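You operate a simulated robot arm through the tools that you are given. There is no shell and no other tool. Be economical: measure what you need, move in short steps, check, and stop when the job is done.

The job below is to be done with a simulated two-armed robot. You get a single attempt, and the scene is never put back.

Task
Drain the water out of the clear bowl into the steel cup.
Fine: blue lever shut first; brass knob shut and blue lever open again after; cup back; no spill. Set down upright: steel cup. Where these are worked on the way, their far stop is far enough and under half their travel is too little: blue lever, brass knob.

The check looks at the end state, three seconds after you hand in, the way a careful person would. Anything else that was tipped, shoved, dropped, spilled or broken makes it a failure.

Robot
Two 7-joint arms with two-finger parallel grippers on one trunk, on a base that drives. Base frame: it is fixed to the floor where the robot stands at the start and does not move with it; the origin is under the middle of the robot, x ahead of it, y to its left, z up. Lengths are in mm, angles in degrees, forces in N, time in s.
The left shoulder is at the start at [61, 196, 1229], the right one opposite. With the tool pointing down near the work surface each hand reaches from about 100 to 680 mm from the robot's upright axis, wherever it stands, measured 20 degrees to its own side. Places, roughly: air board [500, -500, 1000]; air knob [600, -400, 1300]; blue lever [500, -200, 1200]; brass knob [500, -300, 1100]; clear bowl [600, -300, 1200]; spot under the brass spout [500, -300, 800]; white lever [400, -800, 800]. Payload 1.57 kg a hand.
The tool frame of a hand sits at the grasp point between the pads (the TCP): z along the fingers, y along the line on which they close. The tips reach 30 mm beyond it. Largest opening 110 mm; finger width 24, thickness 12; the body of the gripper, 48 by 112 mm, starts 78 mm behind the TCP.
Orientation is told as [roll, pitch, yaw] about the base's x, y, z axes, in that order, counted from this pose: with the fingers straight down and closing along the base's y, the tool's x points along the base's -x, its y along +y and its z along -z.

Tools
- The arms move only by the tool jog_arm. It takes "left_steps", "right_steps" or both (then of equal length, played together; a hand with none holds still); each is one flat list of numbers, 7 for each row, row after row: the finger opening in cm, from 0 to 11, then the shift along the tool's x, y, z in cm, then the turn, a rotation vector about the tool's x, y, z in degrees. In form: [grip, tx, ty, tz, ax, ay, az, grip, tx, ty, tz, ax, ay, az, ...]. A call has 1 to 20 rows; each row shifts and turns the commanded pose from where the row before left it, along the tool's axes as they then stand. A row lasts 0.2 s, in which the tool goes at most 50 mm and 8.6 degrees; a call with a longer step from one row to the next is refused whole, and so is a gripper value outside its range. Where a pose cannot be reached the arm comes as near as it can. A force on the tool above 90 N (or 10 N above the force at the start of the call, whichever is more), or a blocked arm, ends the call early, and 0.2 s more pass. Each finger travels about 72 mm/s and halts on what it meets, pressing with about 33 N; the grip force reading is that of the motor and also rises with nothing between the fingers. The clock runs only during rows and for 0.2 s after the last one: add rows that do not move to give the fingers time. It gives the time, the measured TCP pose, the force on the tool (base axes), the opening and the grip force at its end, in the units of the frame above (readings bear some noise), with the torque about the TCP (base axes, N m) and any sound that the robot's microphone picked up.
- Cameras (640 x 400 px; columns grow to the right, rows downward): "scene" is now at [80.1, -52.1, 1800]; the picture's right is [-0.67, -0.74, -0.00], its down [-0.59, 0.54, -0.59] and it looks along [0.44, -0.40, -0.80] (base axes); focal length 259 px, centre (320, 200). "left" rides on the left gripper at [70, -16, -141] in its tool frame; the picture's right is [0.23, 0.97, 0.00], its down [-0.85, 0.20, -0.48] and it looks along [-0.47, 0.11, 0.88] (tool axes); focal length 222 px, centre (320, 200). "right" rides on the right gripper at [70, 16, -141] in its tool frame; the picture's right is [-0.23, 0.97, 0.00], its down [-0.85, -0.20, -0.48] and it looks along [-0.47, -0.11, 0.88] (tool axes); focal length 222 px, centre (320, 200). There is no depth. A picture from a camera that has moved, and an enlarged one, comes with that camera's place and axes in the base frame and with its lens. The place of the scene camera against the robot may be out by one fixed shift of up to 12 mm in any direction.
- get_image(camera): a new picture of that camera. The clock stands still meanwhile.
- lift_body(by): slides the trunk up (or, below 0, down) by that many mm; the arms and the scene camera ride with it, the base frame stays. It gives what a move gives, with no picture.
- base_move(legs): drives the robot by 1 to 6 legs, each [ahead, left, turn to the left] in mm, mm and degrees, along the robot's own axes; the way and the turn of a leg run together, so that a leg with both is an arc; at most 1500 mm and 180 degrees a leg. The arms and the cameras ride along, it lands a little off, and it stops where it bumps. It gives what a move gives.
- head_to(pan, tilt): turns the head with the scene camera to pan (to the left, within 86 degrees either way) and tilt (down, from -29 to 69), counted from straight ahead of the robot. It gives what a move gives.
- zoom(camera, box): a new picture of the part [left, top, right, bottom] of that camera's present view, enlarged. The clock stands still meanwhile.
- sign_off(): hands the job in; it is judged then, once.

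Work in short steps. Places have to be worked out from the pictures, the camera data and where the tool is seen: move nearer, look again, correct. Check each grasp and each placing, and mend what went wrong. You have 120 turns and 92 pictures in all, those below and enlarged ones among them. Open the grippers and draw the arms clear of the work before you hand the job in, unless the task says otherwise; then end with one line.

The tools are called after "Emit:" as name(argument=value, ...) on one line, values as JSON. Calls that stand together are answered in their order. jog_arm: Moves the arms, as the interface text tells. Its arguments: {"type":"object","properties":{"left_steps":{"type":"array"},"right_steps":{"type":"array"}},"required":[]} The other tools are called the same way: lift_body (by) slides the trunk up or down; base_move (legs) drives the base; head_to (pan, tilt) turns the head that bears the scene camera; get_image (camera) takes a picture; zoom (camera, box) takes an enlarged picture of a part of a camera's view; sign_off () hands the job in.

At the start:

```text
time: 0.0
left_eef_pos: [381.5, -15.2, 1383.5]
left_ee_rot: [0.1, 0.1, -0.1]
left_contact_force: [-0.3, 0.8, -0.2]
left_wrist_torque: [-0.04, 0.02, -0.02]
left_grip_width: 110.1
left_gripper_force: 0.0
right_eef_pos: [290.1, -391.9, 1472.9]
right_ee_rot: [0.1, 0.1, 0.0]
right_contact_force: [-1.2, 0.2, 0.2]
right_wrist_torque: [-0.04, 0.03, 0.02]
right_grip_width: 109.9
right_gripper_force: 0.0
trunk travel left (down, up): [-825.0, 165.0]
robot x, y, heading: [-2.2, 1.5, 0.0]
head pan, tilt: [-42.4, 53.4]
```

scene: 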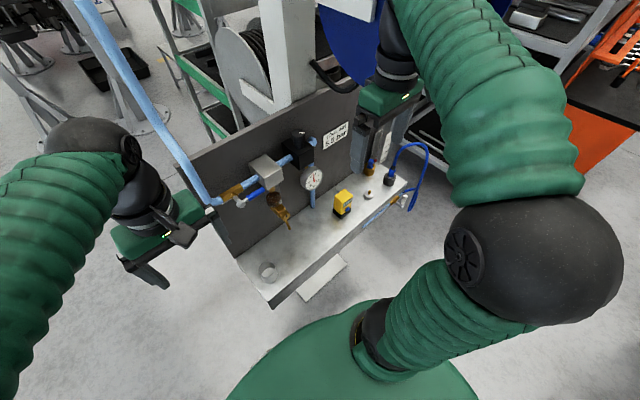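
right: 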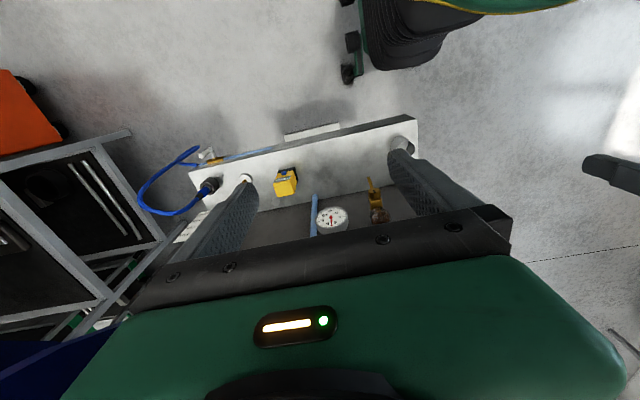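
left: 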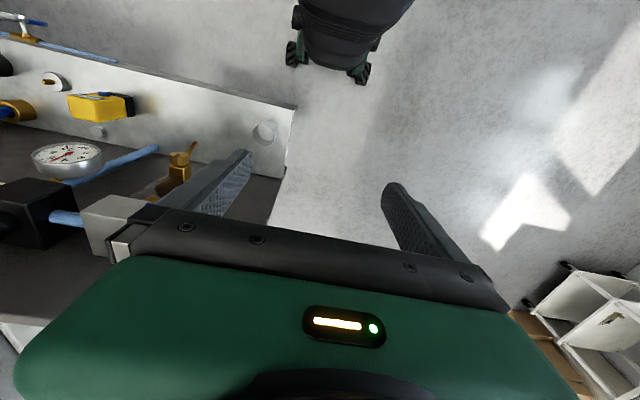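

The scene camera shows the air board with the blue lever, regulator, gauge, bowl and brass drain; I zoom in to see the details.

Emit:
zoom(camera="scene", box=[180, 100, 440, 310])

Emit:
zoom(camera="left", box=[0, 0, 320, 260])

Emit:
zoom(camera="right", box=[180, 100, 440, 260])

```text
1.90 times, centred on (310, 205) of scene
camera zoom: at [80.1, -52.1, 1800.0], right [-0.67, -0.74, 0.0], down [-0.59, 0.54, -0.59], along [0.44, -0.4, -0.8], focal length 494 px, centre (339, 190)
```

zoom: 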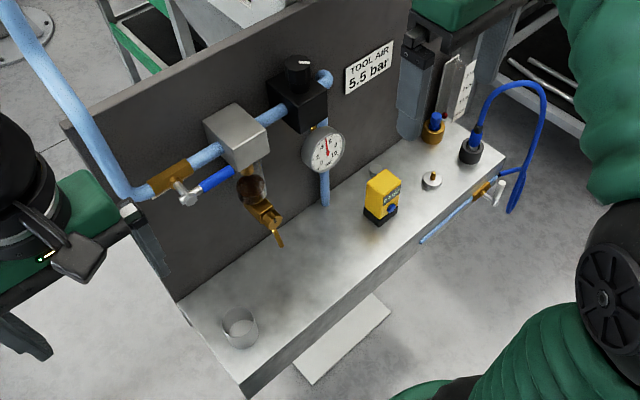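

```text
1.54 times, centred on (160, 130) of left
camera zoom: at [312.1, -32.1, 1524.3], right [-0.23, 0.97, 0.0], down [0.86, 0.2, 0.48], along [0.47, 0.11, -0.88], focal length 342 px, centre (566, 308)
```

zoom: 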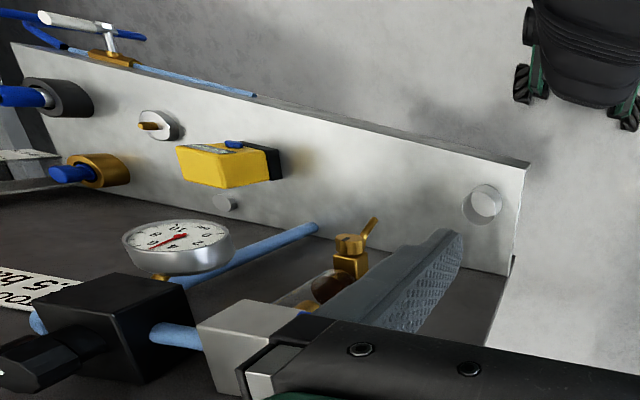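

```text
2.46 times, centred on (310, 180) of right
camera zoom: at [219.5, -374.7, 1614.2], right [0.23, 0.97, 0.0], down [0.86, -0.2, 0.48], along [0.47, -0.11, -0.88], focal length 547 px, centre (345, 249)
```

zoom: 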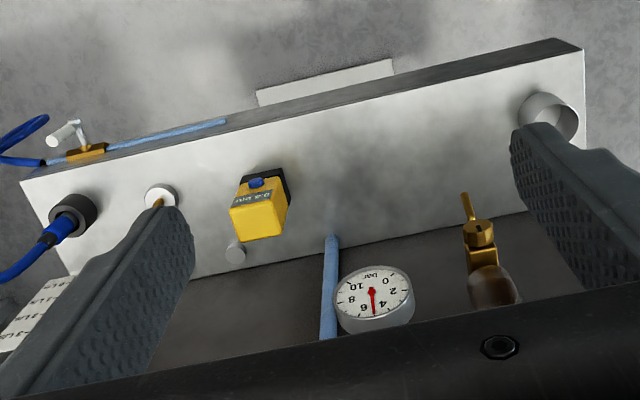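

The board seems to face me (-x), with shelf front x≈412, panel x≈643, and the cup near (487,-155). I pitch the right hand forward to look at the valves with its camera.

Emit:
jog_arm(right_steps=[11, 0, 0, 0, 0, -8.5, 0, 11, 0, 0, 0, 0, -8.5, 0, 11, 0, 0, 0, 0, -8.5, 0, 11, 0, 0, 0, 0, -8.5, 0, 11, 2, 3, -3, 0, -8.5, 0, 11, 2, 3, -3, 0, -8.5, 0, 11, 3, 3, -2, 0, -8.5, 0, 11, 3, 3, -2, 0, 0, 0, 11, 3, 0, 0, 0, 0, 0, 11, 0, 0, 0, 0, 0, 0])

Emit:
get_image(camera="right")

Emit:
get_image(camera="scene")

```text
time: 2.2
left_eef_pos: [382.0, -28.4, 1382.4]
left_ee_rot: [0.7, 0.2, -0.1]
left_contact_force: [-0.1, -0.4, -0.7]
left_wrist_torque: [-0.03, -0.01, 0.03]
left_grip_width: 110.1
left_gripper_force: 0.0
right_eef_pos: [200.1, -414.3, 1319.1]
right_ee_rot: [1.0, -59.4, -0.9]
right_contact_force: [-0.1, 0.6, -0.4]
right_wrist_torque: [0.0, -0.05, -0.03]
right_grip_width: 110.2
right_gripper_force: 0.1
right hand out of reach, approached as far as the arm can: row 3, 4, 5, 6, 7, 8, 9
trunk travel left (down, up): [-825.0, 165.0]
robot x, y, heading: [-2.9, -2.7, -0.3]
head pan, tilt: [-42.4, 53.4]
```

```text
85 pictures are left
camera right: at [42.3, -397.6, 1331.0], right [0.11, 0.97, 0.21], down [0.02, -0.21, 0.98], along [0.99, -0.11, -0.05], focal length 222 px, centre (320, 200)
```

right: 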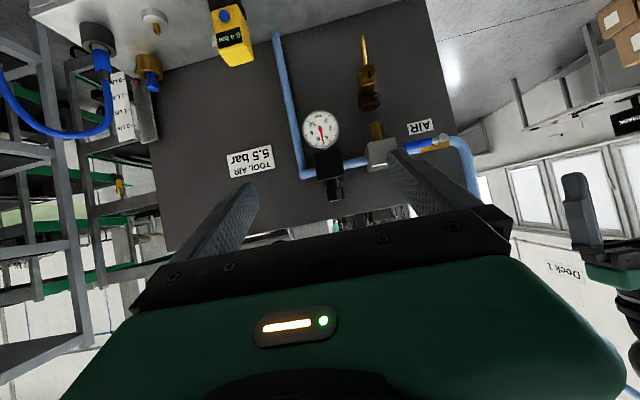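

```text
84 pictures are left
camera scene: at [81.0, -67.8, 1799.5], right [-0.68, -0.74, -0.01], down [-0.59, 0.55, -0.59], along [0.44, -0.4, -0.81], focal length 259 px, centre (320, 200)
```

scene: 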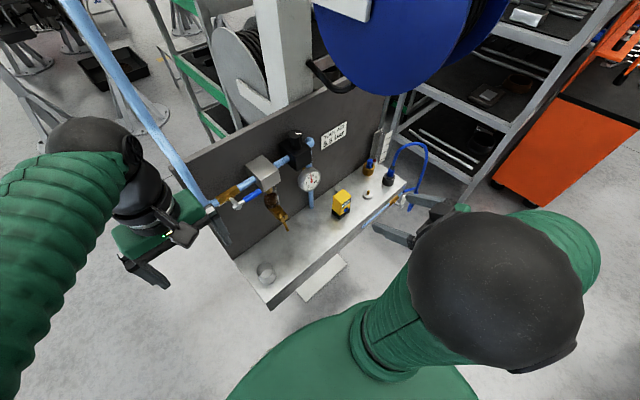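

The right hand camera now sees the board head on (upside down); I zoom on the valve group.

Emit:
zoom(camera="right", box=[270, 20, 480, 210])

Emit:
zoom(camera="scene", box=[200, 140, 340, 240])

```text
2.11 times, centred on (375, 115) of right
camera zoom: at [42.3, -397.6, 1331.0], right [0.11, 0.97, 0.21], down [0.02, -0.21, 0.98], along [0.99, -0.11, -0.05], focal length 468 px, centre (204, 379)
```

zoom: 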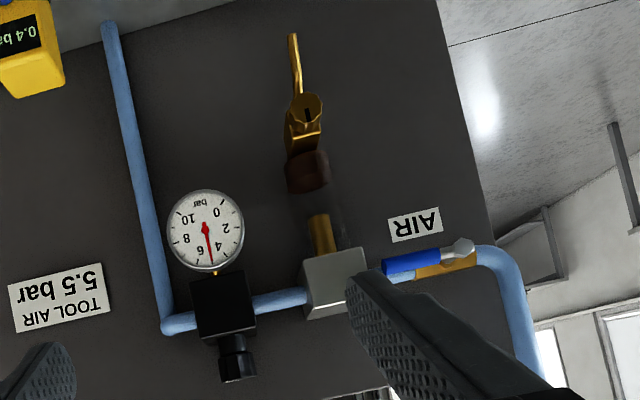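

```text
4.00 times, centred on (270, 190) of scene
camera zoom: at [81.0, -67.8, 1799.5], right [-0.68, -0.74, -0.01], down [-0.59, 0.55, -0.59], along [0.44, -0.4, -0.81], focal length 1038 px, centre (520, 240)
```

zoom: 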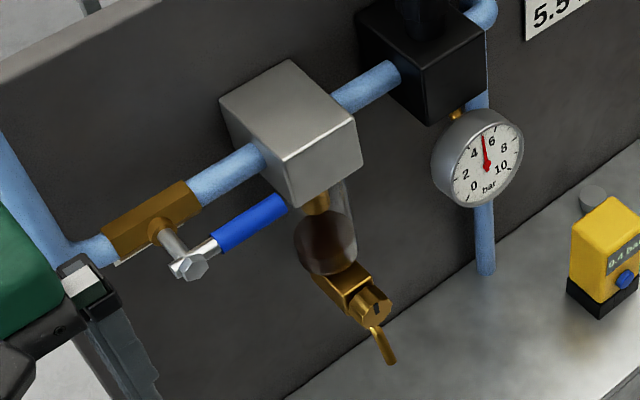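

Triangulated: lever pivot ≈(523,-174,1235) with tip at y≈-250 (along the pipe, open); knob ≈(519,-293,1059), spout tip ≈(495,-293,1001). I bring the right hand nearer the knob for a close look and move the left arm aside.

Emit:
jog_arm(right_steps=[11, 1.34, 1.51, 3.66, 0, 0, 0, 11, 1.34, 1.51, 3.66, 0, 0, 0, 11, 1.34, 1.51, 3.66, 0, 0, 0, 11, 1.34, 1.51, 3.66, 0, 0, 0, 11, 1.34, 1.51, 3.66, 0, 0, 0, 11, 1.34, 1.51, 3.66, 0, 0, 0, 11, 1.34, 1.51, 3.66, 0, 0, 0, 11, 0, 0, 0, 0, 0, 0], left_steps=[11, 0, 2.5, 0, 0, 0, 0, 11, 0, 2.5, 0, 0, 0, 0, 11, 0, 2.5, 0, 0, 0, 0, 11, 0, 2.5, 0, 0, 0, 0, 11, 0, 2.5, 0, 0, 0, 0, 11, 0, 2.5, 0, 0, 0, 0, 11, 0, 2.5, 0, 0, 0, 0, 11, 0, 2.5, 0, 0, 0, 0])

Emit:
get_image(camera="right")

```text
time: 4.0
left_eef_pos: [383.5, 180.5, 1383.5]
left_ee_rot: [0.2, 0.3, -0.1]
left_contact_force: [-0.6, 0.6, -0.7]
left_wrist_torque: [0.0, -0.01, 0.0]
left_grip_width: 110.1
left_gripper_force: 0.0
right_eef_pos: [368.6, -419.3, 1139.8]
right_ee_rot: [0.2, -59.3, -0.3]
right_contact_force: [0.6, 0.2, 0.1]
right_wrist_torque: [0.0, 0.02, 0.03]
right_grip_width: 110.2
right_gripper_force: 0.0
right hand out of reach, approached as far as the arm can: row 1, 2, 3, 4, 5, 6
trunk travel left (down, up): [-825.0, 165.0]
robot x, y, heading: [-0.1, 1.5, -0.2]
head pan, tilt: [-42.4, 53.4]
```

```text
81 pictures are left
camera right: at [211.5, -402.7, 1151.5], right [0.12, 0.97, 0.2], down [0.02, -0.2, 0.98], along [0.99, -0.11, -0.05], focal length 222 px, centre (320, 200)
```

right: 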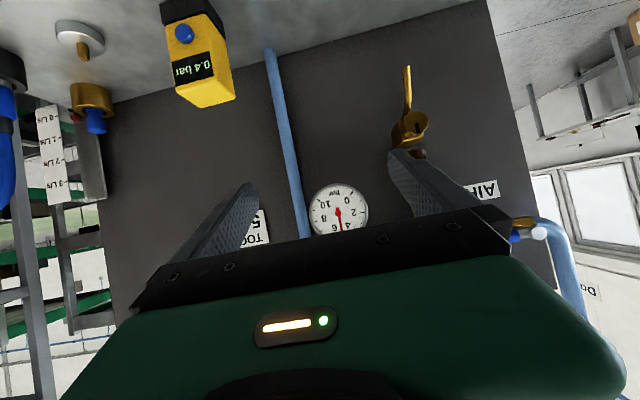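

The hand got to (369,-419,1140), short of the sideways shift. I try shifting left again from here.

Emit:
jog_arm(right_steps=[11, 0, 3, 0, 0, 0, 0, 11, 0, 3, 0, 0, 0, 0, 11, 0, 3, 0, 0, 0, 0, 11, 0, 3, 0, 0, 0, 0, 11, 0, 0, 0, 0, 0, 0])

Emit:
get_image(camera="right")

```text
time: 5.2
left_eef_pos: [382.4, 186.8, 1381.9]
left_ee_rot: [0.0, 0.2, 0.1]
left_contact_force: [0.2, 0.7, 0.3]
left_wrist_torque: [0.0, 0.01, 0.0]
left_grip_width: 110.0
left_gripper_force: 0.1
right_eef_pos: [415.8, -371.7, 1110.1]
right_ee_rot: [0.2, -59.4, 0.0]
right_contact_force: [0.7, -0.1, 0.2]
right_wrist_torque: [-0.02, -0.01, -0.04]
right_grip_width: 109.8
right_gripper_force: 0.0
right hand out of reach, approached as far as the arm can: row 1, 2, 3, 4
trunk travel left (down, up): [-825.0, 165.0]
robot x, y, heading: [-1.2, 1.4, 0.1]
head pan, tilt: [-42.4, 53.4]
```

```text
80 pictures are left
camera right: at [257.6, -355.6, 1121.7], right [0.11, 0.97, 0.2], down [0.02, -0.2, 0.98], along [0.99, -0.11, -0.05], focal length 222 px, centre (320, 200)
```

right: 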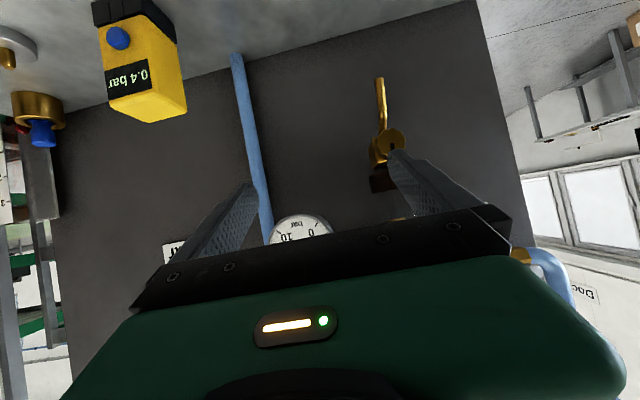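

Reach at close range with a forward-pointing tool seems cramped, so I back the base off 150 mm.

Emit:
base_move(legs=[[-150, 0, 0]])

Emit:
jog_arm(right_steps=[11, 0, 0, 2, 0, 0, 0, 11, 0, 0, 2, 0, 0, 0, 11, 0, 0, 2, 0, 0, 0, 11, 0, 0, 0, 0, 0, 0])

Emit:
get_image(camera="right")

```text
time: 6.6
left_eef_pos: [234.8, 185.3, 1381.3]
left_ee_rot: [0.0, 0.1, 0.0]
left_contact_force: [0.3, 0.0, -0.3]
left_wrist_torque: [-0.03, -0.01, -0.01]
left_grip_width: 110.1
left_gripper_force: 0.0
right_eef_pos: [267.5, -372.2, 1109.1]
right_ee_rot: [0.1, -59.4, 0.0]
right_contact_force: [-0.6, -0.2, 0.1]
right_wrist_torque: [0.0, 0.02, -0.01]
right_grip_width: 110.0
right_gripper_force: 0.0
trunk travel left (down, up): [-825.0, 165.0]
robot x, y, heading: [-151.6, -4.7, 0.1]
head pan, tilt: [-42.4, 53.4]
```

```text
time: 7.6
left_eef_pos: [227.6, 185.5, 1383.2]
left_ee_rot: [0.0, 0.0, 0.0]
left_contact_force: [-0.3, -0.2, -0.3]
left_wrist_torque: [-0.04, -0.03, -0.02]
left_grip_width: 110.0
left_gripper_force: 0.0
right_eef_pos: [313.4, -372.3, 1080.6]
right_ee_rot: [0.1, -59.5, -0.1]
right_contact_force: [0.5, 0.0, 0.3]
right_wrist_torque: [0.01, 0.03, -0.02]
right_grip_width: 109.9
right_gripper_force: 0.1
trunk travel left (down, up): [-825.0, 165.0]
robot x, y, heading: [-147.3, -0.9, 0.1]
head pan, tilt: [-42.4, 53.4]
```

```text
79 pictures are left
camera right: at [155.7, -355.8, 1092.2], right [0.11, 0.97, 0.2], down [0.02, -0.2, 0.98], along [0.99, -0.11, -0.04], focal length 222 px, centre (320, 200)
```

right: 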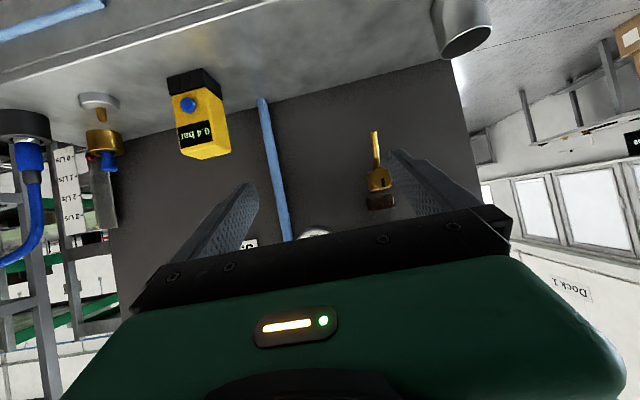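

Motion is free now. I move closer, centred on the knob, to see its shape.

Emit:
jog_arm(right_steps=[11, -0.65, 2, 2.1, 0, 0, 0, 11, -0.65, 2, 2.1, 0, 0, 0, 11, -0.65, 2, 2.1, 0, 0, 0, 11, -0.65, 2, 2.1, 0, 0, 0, 11, 0, 0, 0, 0, 0, 0, 11, 0, 0, 0, 0, 0, 0])

Emit:
get_image(camera="right")

Emit:
zoom(camera="right", box=[230, 60, 430, 210])

```text
time: 9.0
left_eef_pos: [228.5, 186.6, 1383.4]
left_ee_rot: [-0.1, 0.0, 0.0]
left_contact_force: [-0.1, 0.2, -1.0]
left_wrist_torque: [0.0, -0.01, 0.0]
left_grip_width: 110.1
left_gripper_force: 0.2
right_eef_pos: [401.3, -290.5, 1060.4]
right_ee_rot: [0.2, -59.5, 0.0]
right_contact_force: [0.1, 0.8, -0.2]
right_wrist_torque: [-0.01, 0.01, -0.02]
right_grip_width: 110.1
right_gripper_force: 0.0
trunk travel left (down, up): [-825.0, 165.0]
robot x, y, heading: [-149.1, 0.4, -0.0]
head pan, tilt: [-42.4, 53.4]
```

```text
78 pictures are left
camera right: at [242.0, -275.1, 1071.3], right [0.11, 0.97, 0.2], down [0.02, -0.2, 0.98], along [0.99, -0.11, -0.04], focal length 222 px, centre (320, 200)
```

right: 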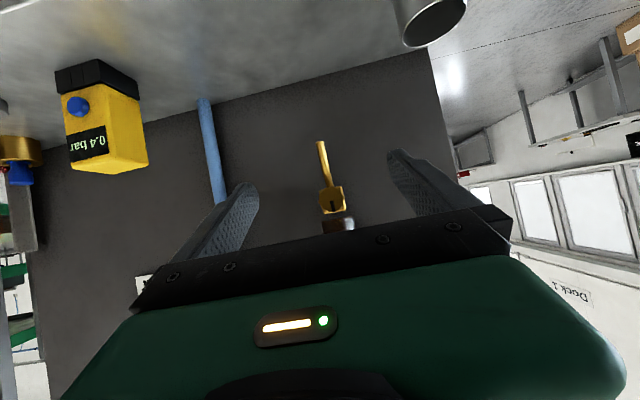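

```text
2.67 times, centred on (330, 135) of right
camera zoom: at [242.0, -275.1, 1071.3], right [0.11, 0.97, 0.2], down [0.02, -0.2, 0.98], along [0.99, -0.11, -0.04], focal length 592 px, centre (293, 373)
```

zoom: 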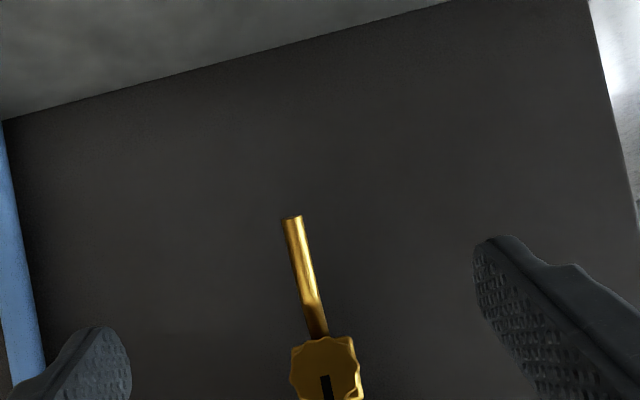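

Emit:
zoom(camera="right", box=[290, 140, 380, 240])

```text
4.00 times, centred on (335, 190) of right
camera zoom: at [242.0, -275.1, 1071.3], right [0.11, 0.97, 0.2], down [0.02, -0.2, 0.98], along [0.99, -0.11, -0.04], focal length 888 px, centre (260, 240)
```

zoom: 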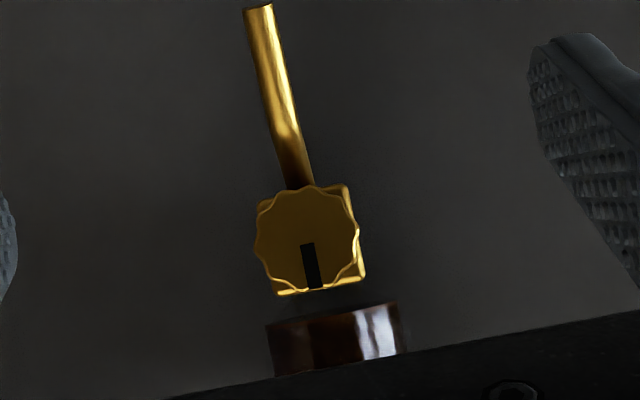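

The knob is a scalloped disc about 32 mm across at (≈515,-291,1063), with its pointer up and the spout behind/below it. The lever comes first: I level the hand (pitch -90), close the fingers and go to just in front of and above the lever's blue grip.

Emit:
jog_arm(right_steps=[11, 0, 0, 0, 0, -7.6, 0, 8, 0, 0, 0, 0, -7.6, 0, 6, 0, 0, 0, 0, -7.6, 0, 4, 0, 0, 0, 0, -7.7, 0, 2, -4.3, 1.3, 0.4, 0, 0, 0, 0, -4.3, 1.3, 0.4, 0, 0, 0, 0, -4.3, 1.3, 0.4, 0, 0, 0, 0, -4.3, 1.3, 0.4, 0, 0, 0, 0, -4.3, 1.3, 0.4, 0, 0, 0, 0, 0, 0, 0, 0, 0, 0, 0, 0, 0, 0, 0, 0, 0])

Emit:
get_image(camera="right")

Emit:
get_image(camera="scene")

```text
time: 11.4
left_eef_pos: [232.4, 187.2, 1383.3]
left_ee_rot: [0.0, 0.1, -0.1]
left_contact_force: [-0.6, 0.3, 0.2]
left_wrist_torque: [-0.01, -0.02, -0.01]
left_grip_width: 109.9
left_gripper_force: 0.1
right_eef_pos: [417.9, -271.4, 1283.4]
right_ee_rot: [46.4, -89.6, -45.9]
right_contact_force: [-0.3, 0.4, -0.8]
right_wrist_torque: [-0.02, -0.01, 0.01]
right_grip_width: 0.1
right_gripper_force: 21.5
right hand out of reach, approached as far as the arm can: row 3, 4, 5, 6, 7, 8, 9
trunk travel left (down, up): [-825.0, 165.0]
robot x, y, heading: [-150.6, 1.5, -0.0]
head pan, tilt: [-42.4, 53.4]
```

```text
75 pictures are left
camera right: at [275.2, -256.2, 1214.3], right [-0.01, 0.97, 0.23], down [-0.47, -0.21, 0.86], along [0.88, -0.1, 0.46], focal length 222 px, centre (320, 200)
```

right: 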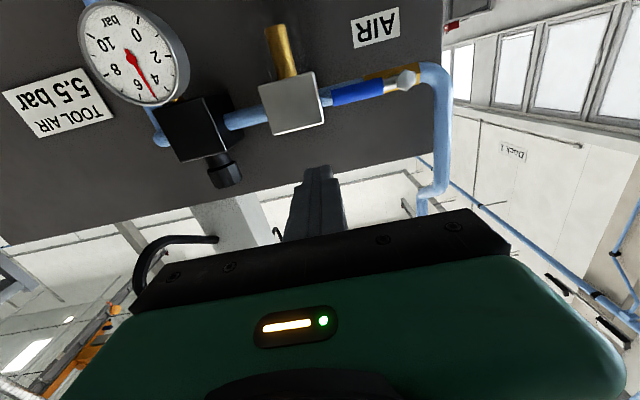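

```text
74 pictures are left
camera scene: at [-67.2, -51.3, 1799.8], right [-0.67, -0.74, 0.0], down [-0.59, 0.54, -0.59], along [0.44, -0.4, -0.8], focal length 259 px, centre (320, 200)
```

scene: 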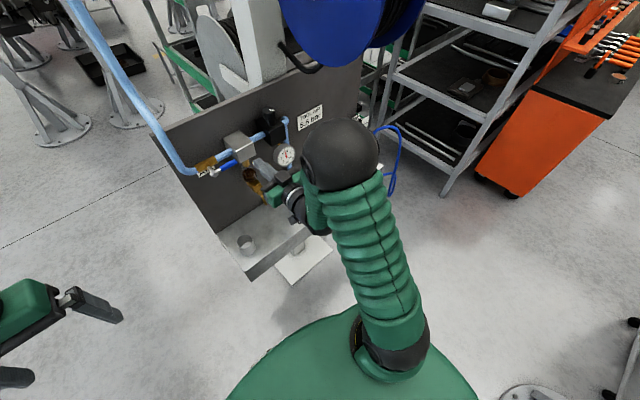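

Lever confirmed: pivot (523,-172,1232), tip y≈-247, z≈1229. The hand is still cramped at y=-271, so I back the base another 100 mm.

Emit:
base_move(legs=[[-100, 0, 0]])

Emit:
jog_arm(right_steps=[0, 0, 0, 1.5, 0, 0, 0, 0, 0, 0, 1.5, 0, 0, 0, 0, 0, 0, 0, 0, 0, 0])

```text
time: 12.5
left_eef_pos: [140.6, 185.9, 1382.0]
left_ee_rot: [0.1, 0.5, 0.0]
left_contact_force: [0.1, 0.6, -0.2]
left_wrist_torque: [0.01, 0.03, 0.0]
left_grip_width: 109.5
left_gripper_force: 0.1
right_eef_pos: [325.3, -270.9, 1280.6]
right_ee_rot: [17.3, -89.6, -16.7]
right_contact_force: [0.3, 0.2, -0.3]
right_wrist_torque: [-0.02, 0.01, -0.01]
right_grip_width: 0.2
right_gripper_force: 21.0
trunk travel left (down, up): [-825.0, 165.0]
robot x, y, heading: [-250.3, -1.9, -0.1]
head pan, tilt: [-42.4, 53.4]
```

```text
time: 13.3
left_eef_pos: [128.4, 185.5, 1383.7]
left_ee_rot: [-0.1, -0.1, 0.0]
left_contact_force: [-0.2, -0.4, -0.2]
left_wrist_torque: [-0.02, -0.04, 0.0]
left_grip_width: 109.8
left_gripper_force: 0.1
right_eef_pos: [344.0, -274.0, 1285.1]
right_ee_rot: [86.5, -89.9, -85.6]
right_contact_force: [-0.6, 1.0, 0.5]
right_wrist_torque: [0.0, 0.02, 0.0]
right_grip_width: 0.0
right_gripper_force: 21.4
trunk travel left (down, up): [-825.0, 165.0]
robot x, y, heading: [-245.0, -0.8, 0.1]
head pan, tilt: [-42.4, 53.4]
```

Now free. I advance to (500,-225,1275), above the blue grip.

Emit:
jog_arm(right_steps=[0, 0, 1.6, 0, 0, 0, 0, 0, 0, 1.6, 2, 0, 0, 0, 0, 0, 1.6, 3.5, 0, 0, 0, 0, 0.3, 0, 3.5, 0, 0, 0, 0, 0.3, 0, 3.5, 0, 0, 0, 0, 0.3, 0, 3, 0, 0, 0, 0, 0, 0, 0, 0, 0, 0])

Emit:
get_image(camera="right")

```text
time: 14.9
left_eef_pos: [127.7, 186.7, 1383.4]
left_ee_rot: [0.1, 0.0, 0.0]
left_contact_force: [-0.7, 0.3, -0.5]
left_wrist_torque: [0.0, 0.0, -0.01]
left_grip_width: 109.8
left_gripper_force: 0.0
right_eef_pos: [493.0, -288.1, 1285.6]
right_ee_rot: [93.7, -89.8, -92.6]
right_contact_force: [-0.1, 0.5, -0.2]
right_wrist_torque: [0.01, 0.01, 0.01]
right_grip_width: 0.1
right_gripper_force: 21.0
right hand out of reach, approached as far as the arm can: row 1, 2, 3, 4, 5
trunk travel left (down, up): [-825.0, 165.0]
robot x, y, heading: [-246.1, -4.6, 0.1]
head pan, tilt: [-42.4, 53.4]
```

```text
73 pictures are left
camera right: at [349.8, -273.1, 1215.9], right [-0.02, 0.97, 0.23], down [-0.47, -0.21, 0.85], along [0.88, -0.09, 0.47], focal length 222 px, centre (320, 200)
```

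right: 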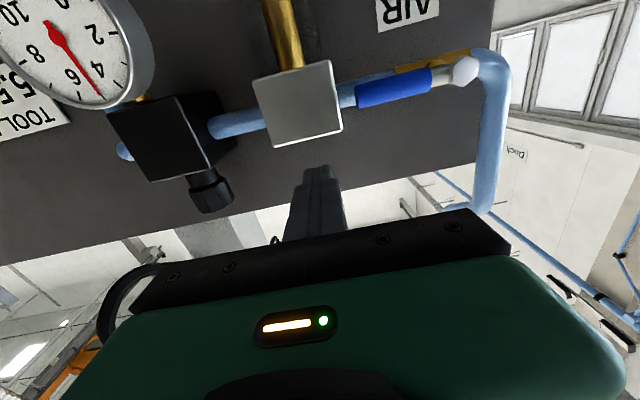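

Leftward reach is limited by the arm, so I retreat 80 mm and strafe the base 120 mm to the left instead.

Emit:
base_move(legs=[[-80, 0, 0], [0, 120, 0]])

Emit:
jog_arm(right_steps=[0, 0, 0, 1, 0, 0, 0, 0, 0, 0, 0, 0, 0, 0, 0, 0, 0, 0, 0, 0, 0])

```text
time: 16.8
left_eef_pos: [48.1, 262.2, 1388.1]
left_ee_rot: [1.6, -0.1, -0.2]
left_contact_force: [-0.6, -0.4, -0.3]
left_wrist_torque: [-0.02, 0.01, -0.02]
left_grip_width: 109.8
left_gripper_force: 0.1
right_eef_pos: [411.9, -209.9, 1276.6]
right_ee_rot: [88.6, -88.3, -87.7]
right_contact_force: [0.2, -0.8, -0.1]
right_wrist_torque: [0.01, 0.01, 0.1]
right_grip_width: 0.1
right_gripper_force: 21.5
trunk travel left (down, up): [-825.0, 165.0]
robot x, y, heading: [-331.1, 115.6, -0.1]
head pan, tilt: [-42.4, 53.4]
```

```text
time: 17.6
left_eef_pos: [44.0, 275.8, 1386.9]
left_ee_rot: [0.8, -0.4, -0.4]
left_contact_force: [-0.1, -0.4, -0.7]
left_wrist_torque: [0.0, 0.04, -0.02]
left_grip_width: 109.8
left_gripper_force: 0.1
right_eef_pos: [419.4, -198.0, 1282.7]
right_ee_rot: [97.2, -89.1, -96.4]
right_contact_force: [-0.2, -0.4, -0.2]
right_wrist_torque: [0.0, -0.05, 0.11]
right_grip_width: 0.4
right_gripper_force: 21.6
trunk travel left (down, up): [-825.0, 165.0]
robot x, y, heading: [-329.6, 115.1, -0.3]
head pan, tilt: [-42.4, 53.4]
```

Emit:
jog_arm(right_steps=[0, 0, -1, 1, 0, 0, 0, 0, 0, -1, 2, 0, 0, 0, 0, 0.4, -0.7, 2, 0, 0, 0, 0, 0.4, 0, 2, 0, 0, 0, 0, 0, 0, 0, 0, 0, 0, 0, 0, 0, 0, 0, 0, 0])

Emit:
get_image(camera="right")

Emit:
get_image(camera="scene")

```text
time: 19.0
left_eef_pos: [44.4, 315.4, 1382.2]
left_ee_rot: [-0.6, -0.3, -0.1]
left_contact_force: [0.2, -0.2, 0.6]
left_wrist_torque: [-0.01, -0.02, 0.0]
left_grip_width: 110.0
left_gripper_force: 0.1
right_eef_pos: [490.2, -185.7, 1282.0]
right_ee_rot: [-103.1, -89.4, 104.0]
right_contact_force: [0.4, -0.1, -0.4]
right_wrist_torque: [-0.02, 0.02, -0.01]
right_grip_width: 0.0
right_gripper_force: 21.1
trunk travel left (down, up): [-825.0, 165.0]
robot x, y, heading: [-331.1, 116.0, -0.1]
head pan, tilt: [-42.4, 53.4]
```

```text
72 pictures are left
camera right: at [348.1, -171.3, 1212.2], right [-0.02, 0.98, 0.22], down [-0.48, -0.2, 0.86], along [0.88, -0.09, 0.47], focal length 222 px, centre (320, 200)
```

right: 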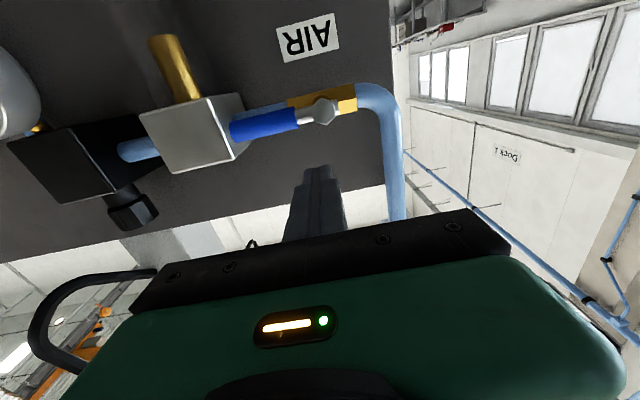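

```text
71 pictures are left
camera scene: at [-249.0, 84.4, 1800.4], right [-0.68, -0.74, 0.01], down [-0.59, 0.54, -0.6], along [0.44, -0.41, -0.8], focal length 259 px, centre (320, 200)
```

scene: 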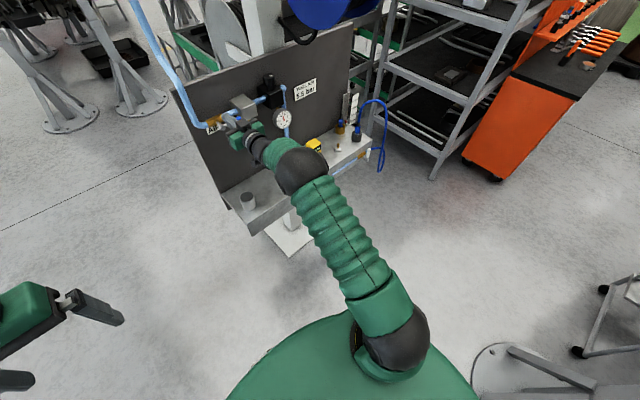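

Emit:
jog_arm(right_steps=[0, 0, -2, 0, 0, 0, 0, 0, 0, -2, 0, 0, 0, 0, 0, 0.5, 0, 1, 0, 0, 0, 0, 0, 0, 0, 0, 0, 0, 0, 0, 0, 0, 0, 0, 0])

Emit:
get_image(camera="right")

```text
time: 20.2
left_eef_pos: [45.8, 295.5, 1385.3]
left_ee_rot: [0.1, -0.3, -0.3]
left_contact_force: [0.4, -0.5, 0.3]
left_wrist_torque: [0.02, 0.01, 0.01]
left_grip_width: 110.1
left_gripper_force: 0.1
right_eef_pos: [500.9, -243.8, 1273.5]
right_ee_rot: [99.0, -89.8, -98.0]
right_contact_force: [0.3, -1.0, -0.5]
right_wrist_torque: [-0.01, 0.0, 0.03]
right_grip_width: 0.1
right_gripper_force: 21.1
trunk travel left (down, up): [-825.0, 165.0]
robot x, y, heading: [-331.3, 114.4, 0.0]
head pan, tilt: [-42.4, 53.4]
```

```text
70 pictures are left
camera right: at [358.8, -229.5, 1202.4], right [-0.01, 0.97, 0.23], down [-0.48, -0.21, 0.85], along [0.88, -0.1, 0.47], focal length 222 px, centre (320, 200)
```

right: 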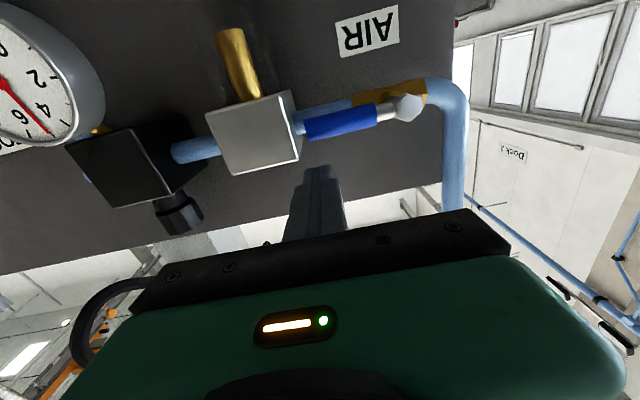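

The arms still sway from the drive; I wait for it to settle and read again.

Emit:
jog_arm(right_steps=[0, 0, 0, 0, 0, 0, 0, 0, 0, 0, 0, 0, 0, 0, 0, 0, 0, 0, 0, 0, 0, 0, 0, 0, 0, 0, 0, 0, 0, 0, 0, 0, 0, 0, 0, 0, 0, 0, 0, 0, 0, 0, 0, 0, 0, 0, 0, 0, 0, 0, 0, 0, 0, 0, 0, 0])

Emit:
get_image(camera="right")

```text
time: 22.0
left_eef_pos: [45.0, 299.2, 1386.0]
left_ee_rot: [0.0, -0.2, -0.2]
left_contact_force: [-0.6, -0.8, 0.7]
left_wrist_torque: [0.02, -0.05, -0.02]
left_grip_width: 109.8
left_gripper_force: 0.0
right_eef_pos: [501.5, -241.7, 1273.0]
right_ee_rot: [102.1, -89.8, -101.2]
right_contact_force: [-0.5, 0.1, 0.0]
right_wrist_torque: [0.02, -0.02, 0.01]
right_grip_width: 0.0
right_gripper_force: 21.2
trunk travel left (down, up): [-825.0, 165.0]
robot x, y, heading: [-325.1, 109.5, -0.0]
head pan, tilt: [-42.4, 53.4]
```

```text
69 pictures are left
camera right: at [359.3, -226.7, 1202.9], right [-0.02, 0.97, 0.23], down [-0.48, -0.21, 0.85], along [0.88, -0.1, 0.47], focal length 222 px, centre (320, 200)
```

right: 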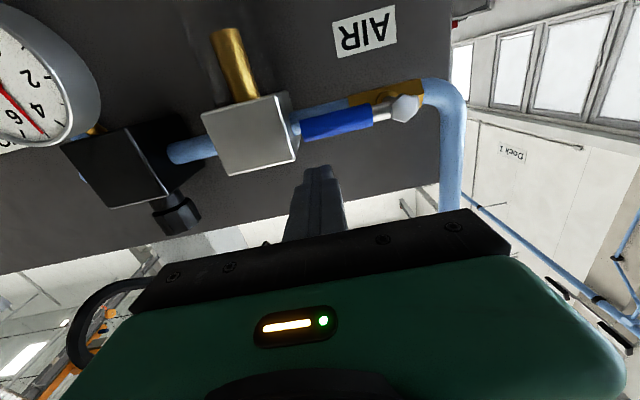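

Settled at (501,-242,1273). I shift to y=-223, x=508, then press down on the lever along its arc to about 30° and check.

Emit:
jog_arm(right_steps=[0, 0.3, 1.2, 0.7, 0, 0, 0, 0, 0.8, 0.7, 0, 0, 0, 0, 0, 0.9, 0, 0, 0, 0, 0, 0, 0, 0, 0, 0, 0, 0, 0, 0.7, -0.17, 0, 0, 0, 0, 0, 0.7, -0.17, 0, 0, 0, 0, 0, 0.75, 0, 0, 0, 0, 0, 0, 0.7, 0.04, 0, 0, 0, 0, 0, 0, 0, 0, 0, 0, 0])

Emit:
get_image(camera="right")

```text
time: 24.0
left_eef_pos: [40.6, 303.5, 1385.1]
left_ee_rot: [-0.2, -0.5, -0.1]
left_contact_force: [-0.7, -1.0, 0.2]
left_wrist_torque: [0.01, -0.02, 0.0]
left_grip_width: 110.0
left_gripper_force: 0.1
right_eef_pos: [506.2, -219.9, 1252.8]
right_ee_rot: [-176.6, -87.1, 178.0]
right_contact_force: [30.7, -8.3, 64.3]
right_wrist_torque: [-0.05, -2.17, -0.39]
right_grip_width: 0.1
right_gripper_force: 21.1
trunk travel left (down, up): [-825.0, 165.0]
robot x, y, heading: [-328.1, 111.9, 0.3]
head pan, tilt: [-42.4, 53.4]
```

```text
68 pictures are left
camera right: at [368.5, -206.7, 1176.3], right [-0.03, 0.97, 0.22], down [-0.52, -0.21, 0.83], along [0.86, -0.09, 0.51], focal length 222 px, centre (320, 200)
```

right: 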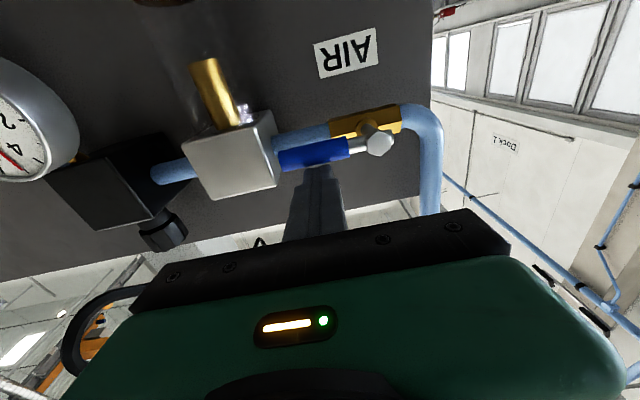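

The lever resists downward (64 N at its open stop), so it shuts upward. I lift off and back out to go below it.

Emit:
jog_arm(right_steps=[0, -2, 0, 0, 0, 0, 0, 0, -2, 0, 0, 0, 0, 0, 0, 0, 0, -3, 0, 0, 0, 0, 0, 0, -3, 0, 0, 0, 0, 0, 0, 0, 0, 0, 0, 0])

```text
refused: steps must hold 7 numbers for each row
```

The list had a stray number; I resend it.

Emit:
jog_arm(right_steps=[0, -2, 0, 0, 0, 0, 0, 0, -2, 0, 0, 0, 0, 0, 0, 0, 0, -3, 0, 0, 0, 0, 0, 0, -3, 0, 0, 0, 0, 0, 0, 0, 0, 0, 0])

```text
time: 25.2
left_eef_pos: [47.1, 301.2, 1382.5]
left_ee_rot: [0.0, -0.2, -0.2]
left_contact_force: [-0.4, -1.3, -0.4]
left_wrist_torque: [0.01, 0.01, 0.03]
left_grip_width: 110.0
left_gripper_force: 0.0
right_eef_pos: [448.2, -225.2, 1263.8]
right_ee_rot: [61.9, -89.9, -60.9]
right_contact_force: [0.0, 0.4, 0.2]
right_wrist_torque: [0.03, -0.02, 0.02]
right_grip_width: 0.3
right_gripper_force: 21.6
trunk travel left (down, up): [-825.0, 165.0]
robot x, y, heading: [-330.6, 111.8, -0.3]
head pan, tilt: [-42.4, 53.4]
```

Emit:
jog_arm(right_steps=[0, 2.1, 0, 0, 0, 0, 0, 0, 2, 0, 0, 0, 0, 0, 0, 2, 0.2, 0, 0, 0, 0, 0, 0, 0, 0, 0, 0, 0, 0, 0, 0, 2, 0, 0, 0, 0, 0, 0, 2, 0, 0, 0, 0, 0, 0, 2, 0, 0, 0, 0, 0, 0, 0, 0, 0, 0, 0, 0, 0, 0, 0, 0, 0])

Emit:
get_image(camera="right")

```text
time: 27.2
left_eef_pos: [45.3, 300.0, 1384.2]
left_ee_rot: [-0.1, -0.1, -0.2]
left_contact_force: [-0.3, 1.0, 0.8]
left_wrist_torque: [-0.01, -0.02, 0.04]
left_grip_width: 109.9
left_gripper_force: 0.1
right_eef_pos: [508.2, -222.6, 1204.8]
right_ee_rot: [107.4, -89.8, -106.5]
right_contact_force: [0.6, -0.5, 0.1]
right_wrist_torque: [-0.02, -0.01, 0.02]
right_grip_width: 0.2
right_gripper_force: 21.3
trunk travel left (down, up): [-825.0, 165.0]
robot x, y, heading: [-329.4, 114.5, 0.0]
head pan, tilt: [-42.4, 53.4]
```

```text
67 pictures are left
camera right: at [366.2, -207.3, 1133.4], right [-0.02, 0.97, 0.23], down [-0.48, -0.21, 0.85], along [0.88, -0.1, 0.47], focal length 222 px, centre (320, 200)
```

right: 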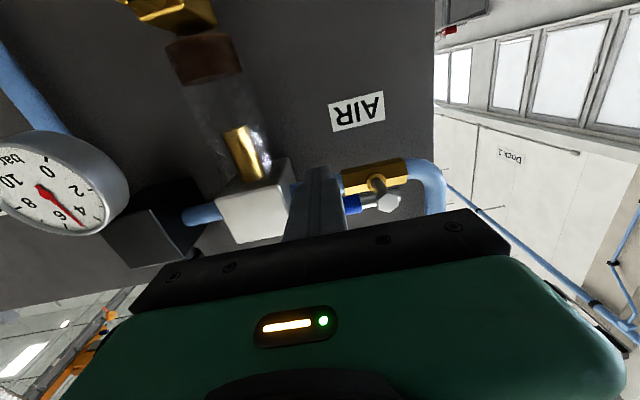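

Finger is under the lever at (508,-223,1205). I push up along the arc to 90°.

Emit:
jog_arm(right_steps=[0, -0.8, 0, 0, 0, 0, 0, 0, -0.7, -0.17, 0, 0, 0, 0, 0, -0.7, -0.17, 0, 0, 0, 0, 0, -0.7, 0, 0, 0, 0, 0, 0, -0.75, 0.04, 0, 0, 0, 0, 0, -0.7, 0.2, 0, 0, 0, 0, 0, -0.7, 0.2, 0, 0, 0, 0, 0, -0.6, 0.38, 0, 0, 0, 0, 0, -0.6, 0.38, 0, 0, 0, 0, 0, -0.5, 0.5, 0, 0, 0, 0, 0, -0.5, 0.55, 0, 0, 0, 0, 0, -0.35, 0.64, 0, 0, 0, 0, 0, -0.35, 0.64, 0, 0, 0, 0, 0, 0, 0, 0, 0, 0, 0])

Emit:
get_image(camera="right")

```text
time: 30.2
left_eef_pos: [45.6, 298.8, 1383.8]
left_ee_rot: [0.0, -0.2, -0.2]
left_contact_force: [0.3, 0.7, -0.7]
left_wrist_torque: [-0.02, 0.0, -0.03]
left_grip_width: 110.2
left_gripper_force: 0.1
right_eef_pos: [506.9, -190.6, 1283.8]
right_ee_rot: [116.1, -89.9, -115.2]
right_contact_force: [1.6, -0.7, 0.5]
right_wrist_torque: [-0.01, 0.03, -0.03]
right_grip_width: 0.0
right_gripper_force: 20.9
trunk travel left (down, up): [-825.0, 165.0]
robot x, y, heading: [-330.7, 114.4, -0.2]
head pan, tilt: [-42.4, 53.4]
```

```text
66 pictures are left
camera right: at [364.8, -176.4, 1213.8], right [-0.02, 0.97, 0.23], down [-0.48, -0.21, 0.85], along [0.88, -0.1, 0.47], focal length 222 px, centre (320, 200)
```

right: 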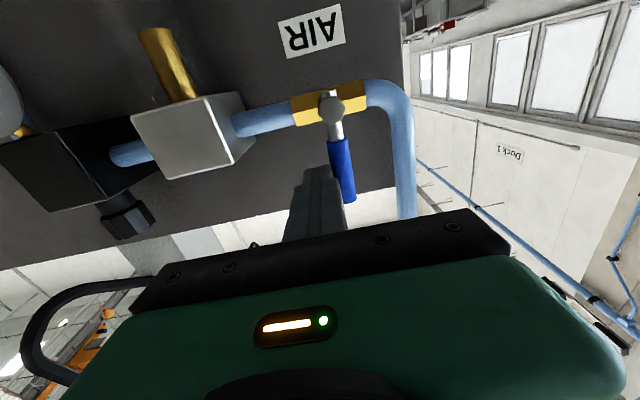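

Lever is nearly upright with no force felt; I push further sideways to be sure it hits its stop.

Emit:
jog_arm(right_steps=[0, 0, 0.4, 0, 0, 0, 0, 0, 0, 0.4, 0, 0, 0, 0, 0, 0, 0.4, 0, 0, 0, 0, 0, 0, 0.3, 0, 0, 0, 0, 0, 0, 0, 0, 0, 0, 0])

Emit:
get_image(camera="right")

```text
time: 31.4
left_eef_pos: [45.7, 291.0, 1386.1]
left_ee_rot: [0.2, -0.2, -0.2]
left_contact_force: [0.4, 0.3, 0.2]
left_wrist_torque: [-0.02, 0.02, -0.02]
left_grip_width: 110.2
left_gripper_force: 0.1
right_eef_pos: [506.5, -190.4, 1283.8]
right_ee_rot: [113.3, -89.4, -112.9]
right_contact_force: [9.4, -33.3, 11.7]
right_wrist_torque: [-0.03, -0.35, -1.1]
right_grip_width: 0.0
right_gripper_force: 20.6
trunk travel left (down, up): [-825.0, 165.0]
robot x, y, heading: [-327.8, 117.6, -0.2]
head pan, tilt: [-42.4, 53.4]
```

```text
65 pictures are left
camera right: at [364.7, -173.0, 1213.3], right [-0.01, 0.97, 0.24], down [-0.48, -0.21, 0.85], along [0.88, -0.11, 0.47], focal length 222 px, centre (320, 200)
```

right: 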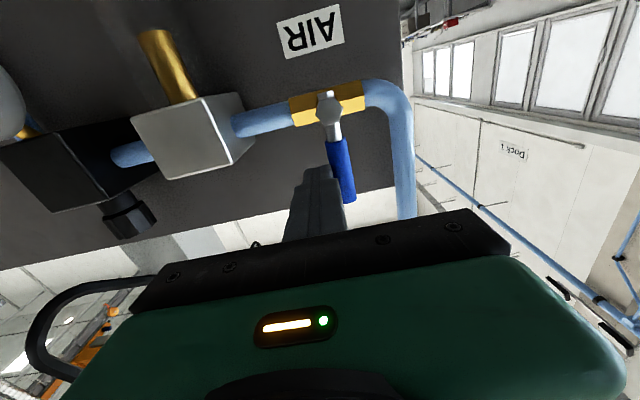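

Stop felt (33 N): lever is shut. I back the finger away, then lower the trunk to work on the cup.

Emit:
jog_arm(right_steps=[0, 0, -2, 0, 0, 0, 0, 0, 0, -1, -2, 0, 0, 0, 2, 0, 0, -4, 0, 0, 0, 4, 0, 0, -4, 0, 0, 0, 6, 0, 0, -4, 0, 0, 0, 9, 0, 0, -4, 0, 0, 0, 11, 0, 0, 0, 0, 0, 0])

Emit:
lift_body(by=-300)

Emit:
get_image(camera="right")

Emit:
get_image(camera="scene")

```text
time: 33.0
left_eef_pos: [44.8, 301.7, 1384.8]
left_ee_rot: [-0.1, -0.2, -0.2]
left_contact_force: [-0.8, -1.2, 0.3]
left_wrist_torque: [0.0, -0.01, -0.02]
left_grip_width: 109.9
left_gripper_force: 0.2
right_eef_pos: [326.7, -206.4, 1283.2]
right_ee_rot: [129.2, -89.9, -128.3]
right_contact_force: [-0.6, 0.5, 0.3]
right_wrist_torque: [0.02, 0.0, 0.0]
right_grip_width: 110.0
right_gripper_force: 0.0
trunk travel left (down, up): [-825.0, 165.0]
robot x, y, heading: [-330.7, 116.4, -0.0]
head pan, tilt: [-42.4, 53.4]
```

```text
time: 36.0
left_eef_pos: [44.8, 300.1, 1085.0]
left_ee_rot: [0.0, -0.2, -0.2]
left_contact_force: [-0.2, 0.6, -0.5]
left_wrist_torque: [0.01, 0.02, -0.01]
left_grip_width: 110.3
left_gripper_force: 0.0
right_eef_pos: [326.7, -208.5, 983.6]
right_ee_rot: [109.8, -89.8, -108.9]
right_contact_force: [1.2, 0.5, -0.6]
right_wrist_torque: [0.0, 0.0, 0.0]
right_grip_width: 110.1
right_gripper_force: 0.1
trunk travel left (down, up): [-525.0, 465.0]
robot x, y, heading: [-330.6, 117.0, 0.2]
head pan, tilt: [-42.4, 53.4]
```

```text
64 pictures are left
camera right: at [185.1, -193.8, 912.9], right [-0.02, 0.97, 0.23], down [-0.48, -0.21, 0.85], along [0.88, -0.1, 0.47], focal length 222 px, centre (320, 200)
```

right: 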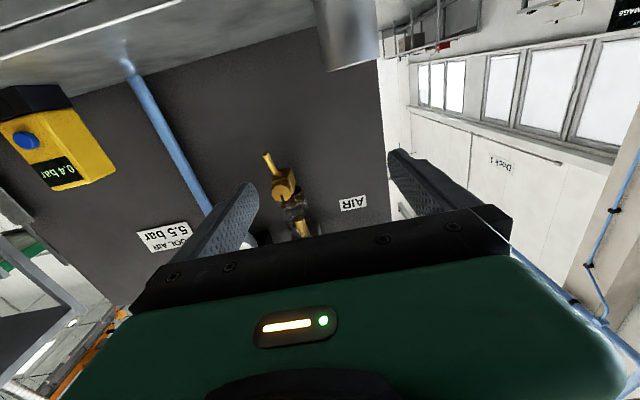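

```text
63 pictures are left
camera scene: at [-249.1, 64.0, 1500.0], right [-0.68, -0.74, 0.0], down [-0.59, 0.54, -0.59], along [0.44, -0.4, -0.8], focal length 259 px, centre (320, 200)
```

scene: 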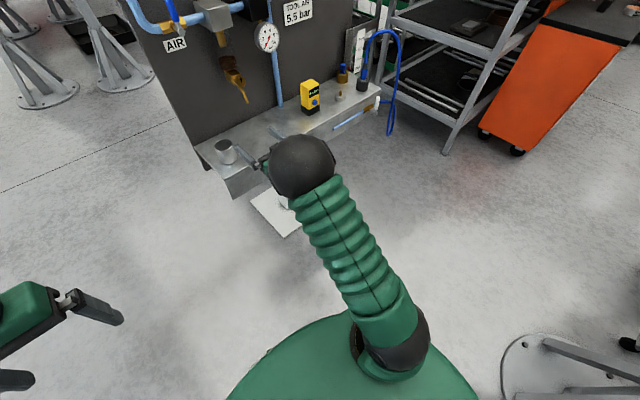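

Emit:
zoom(camera="scene", box=[180, 110, 300, 200])

Emit:
zoom(camera="right", box=[230, 0, 410, 130])

```text
4.44 times, centred on (240, 155) of scene
camera zoom: at [-249.1, 64.0, 1500.0], right [-0.68, -0.74, 0.0], down [-0.59, 0.54, -0.59], along [0.44, -0.4, -0.8], focal length 1153 px, centre (676, 400)
```

zoom: 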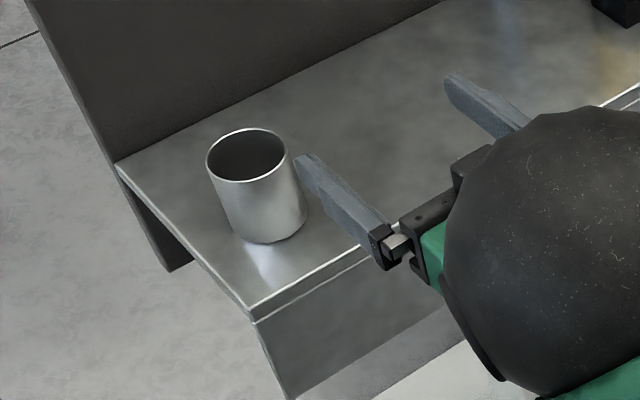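

```text
3.08 times, centred on (320, 65) of right
camera zoom: at [185.1, -193.8, 912.9], right [-0.02, 0.97, 0.23], down [-0.48, -0.21, 0.85], along [0.88, -0.1, 0.47], focal length 684 px, centre (320, 615)
```

zoom: 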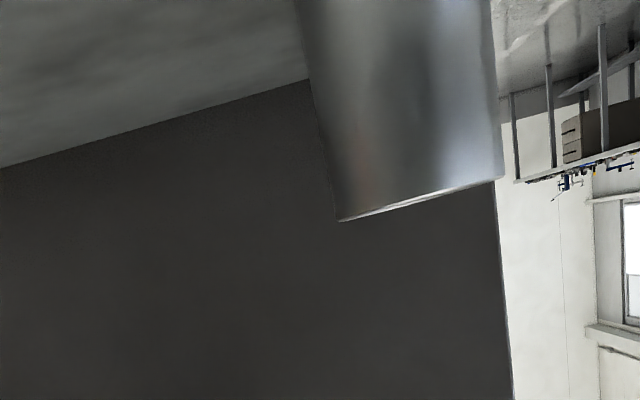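

Cup: rim ≈ z 903, about 65 mm wide, centre ≈(482,-150), shelf ≈ z 828. I lower the open hand to cup height, still in front of the shelf.

Emit:
jog_arm(right_steps=[11, 2.4, 1.2, 0.8, 0, 0, 0, 11, 2.4, 1.2, 0.8, 0, 0, 0, 11, 2.4, 1.2, 0.8, 0, 0, 0, 11, 2.4, 1.2, 0.8, 0, 0, 0, 11, 2, 1, 0.8, 0, 0, 0, 11, 0, 0, 0, 0, 0, 0, 11, 0, 0, 0, 0, 0, 0])

Emit:
get_image(camera="right")

Emit:
get_image(camera="scene")

```text
time: 37.6
left_eef_pos: [44.7, 299.6, 1084.8]
left_ee_rot: [0.0, -0.2, -0.2]
left_contact_force: [-0.2, -0.2, 0.3]
left_wrist_torque: [0.05, -0.03, 0.02]
left_grip_width: 109.7
left_gripper_force: 0.1
right_eef_pos: [365.8, -181.7, 872.4]
right_ee_rot: [80.4, -89.7, -78.7]
right_contact_force: [0.4, 0.2, -1.0]
right_wrist_torque: [0.03, -0.02, 0.02]
right_grip_width: 110.2
right_gripper_force: 0.0
right hand out of reach, approached as far as the arm can: row 3, 4, 5
trunk travel left (down, up): [-525.0, 465.0]
robot x, y, heading: [-331.3, 116.2, -0.1]
head pan, tilt: [-42.4, 53.4]
```

```text
60 pictures are left
camera right: at [222.7, -167.9, 802.4], right [-0.03, 0.97, 0.23], down [-0.47, -0.22, 0.85], along [0.88, -0.09, 0.46], focal length 222 px, centre (320, 200)
```

right: 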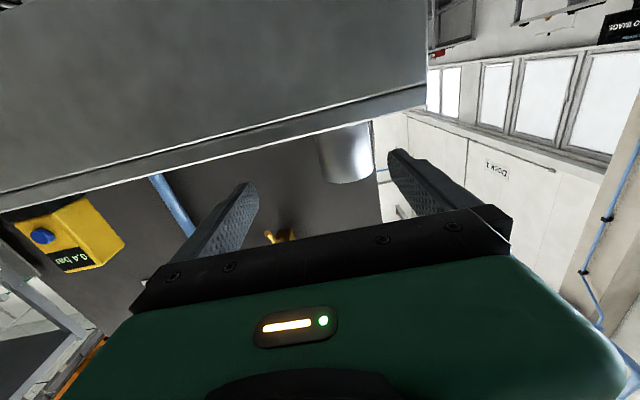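

```text
59 pictures are left
camera scene: at [-248.6, 63.9, 1499.9], right [-0.68, -0.74, 0.0], down [-0.59, 0.54, -0.59], along [0.44, -0.4, -0.8], focal length 259 px, centre (320, 200)
```

scene: 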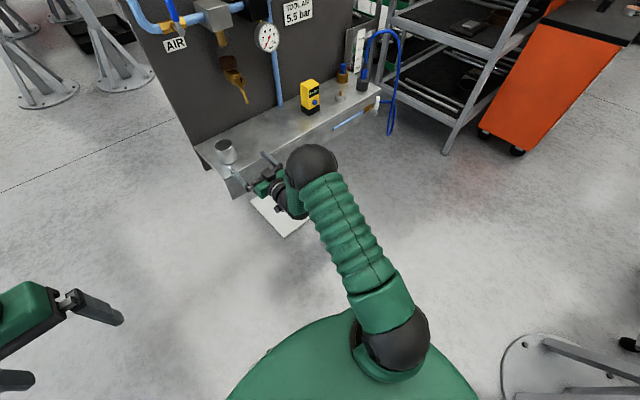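

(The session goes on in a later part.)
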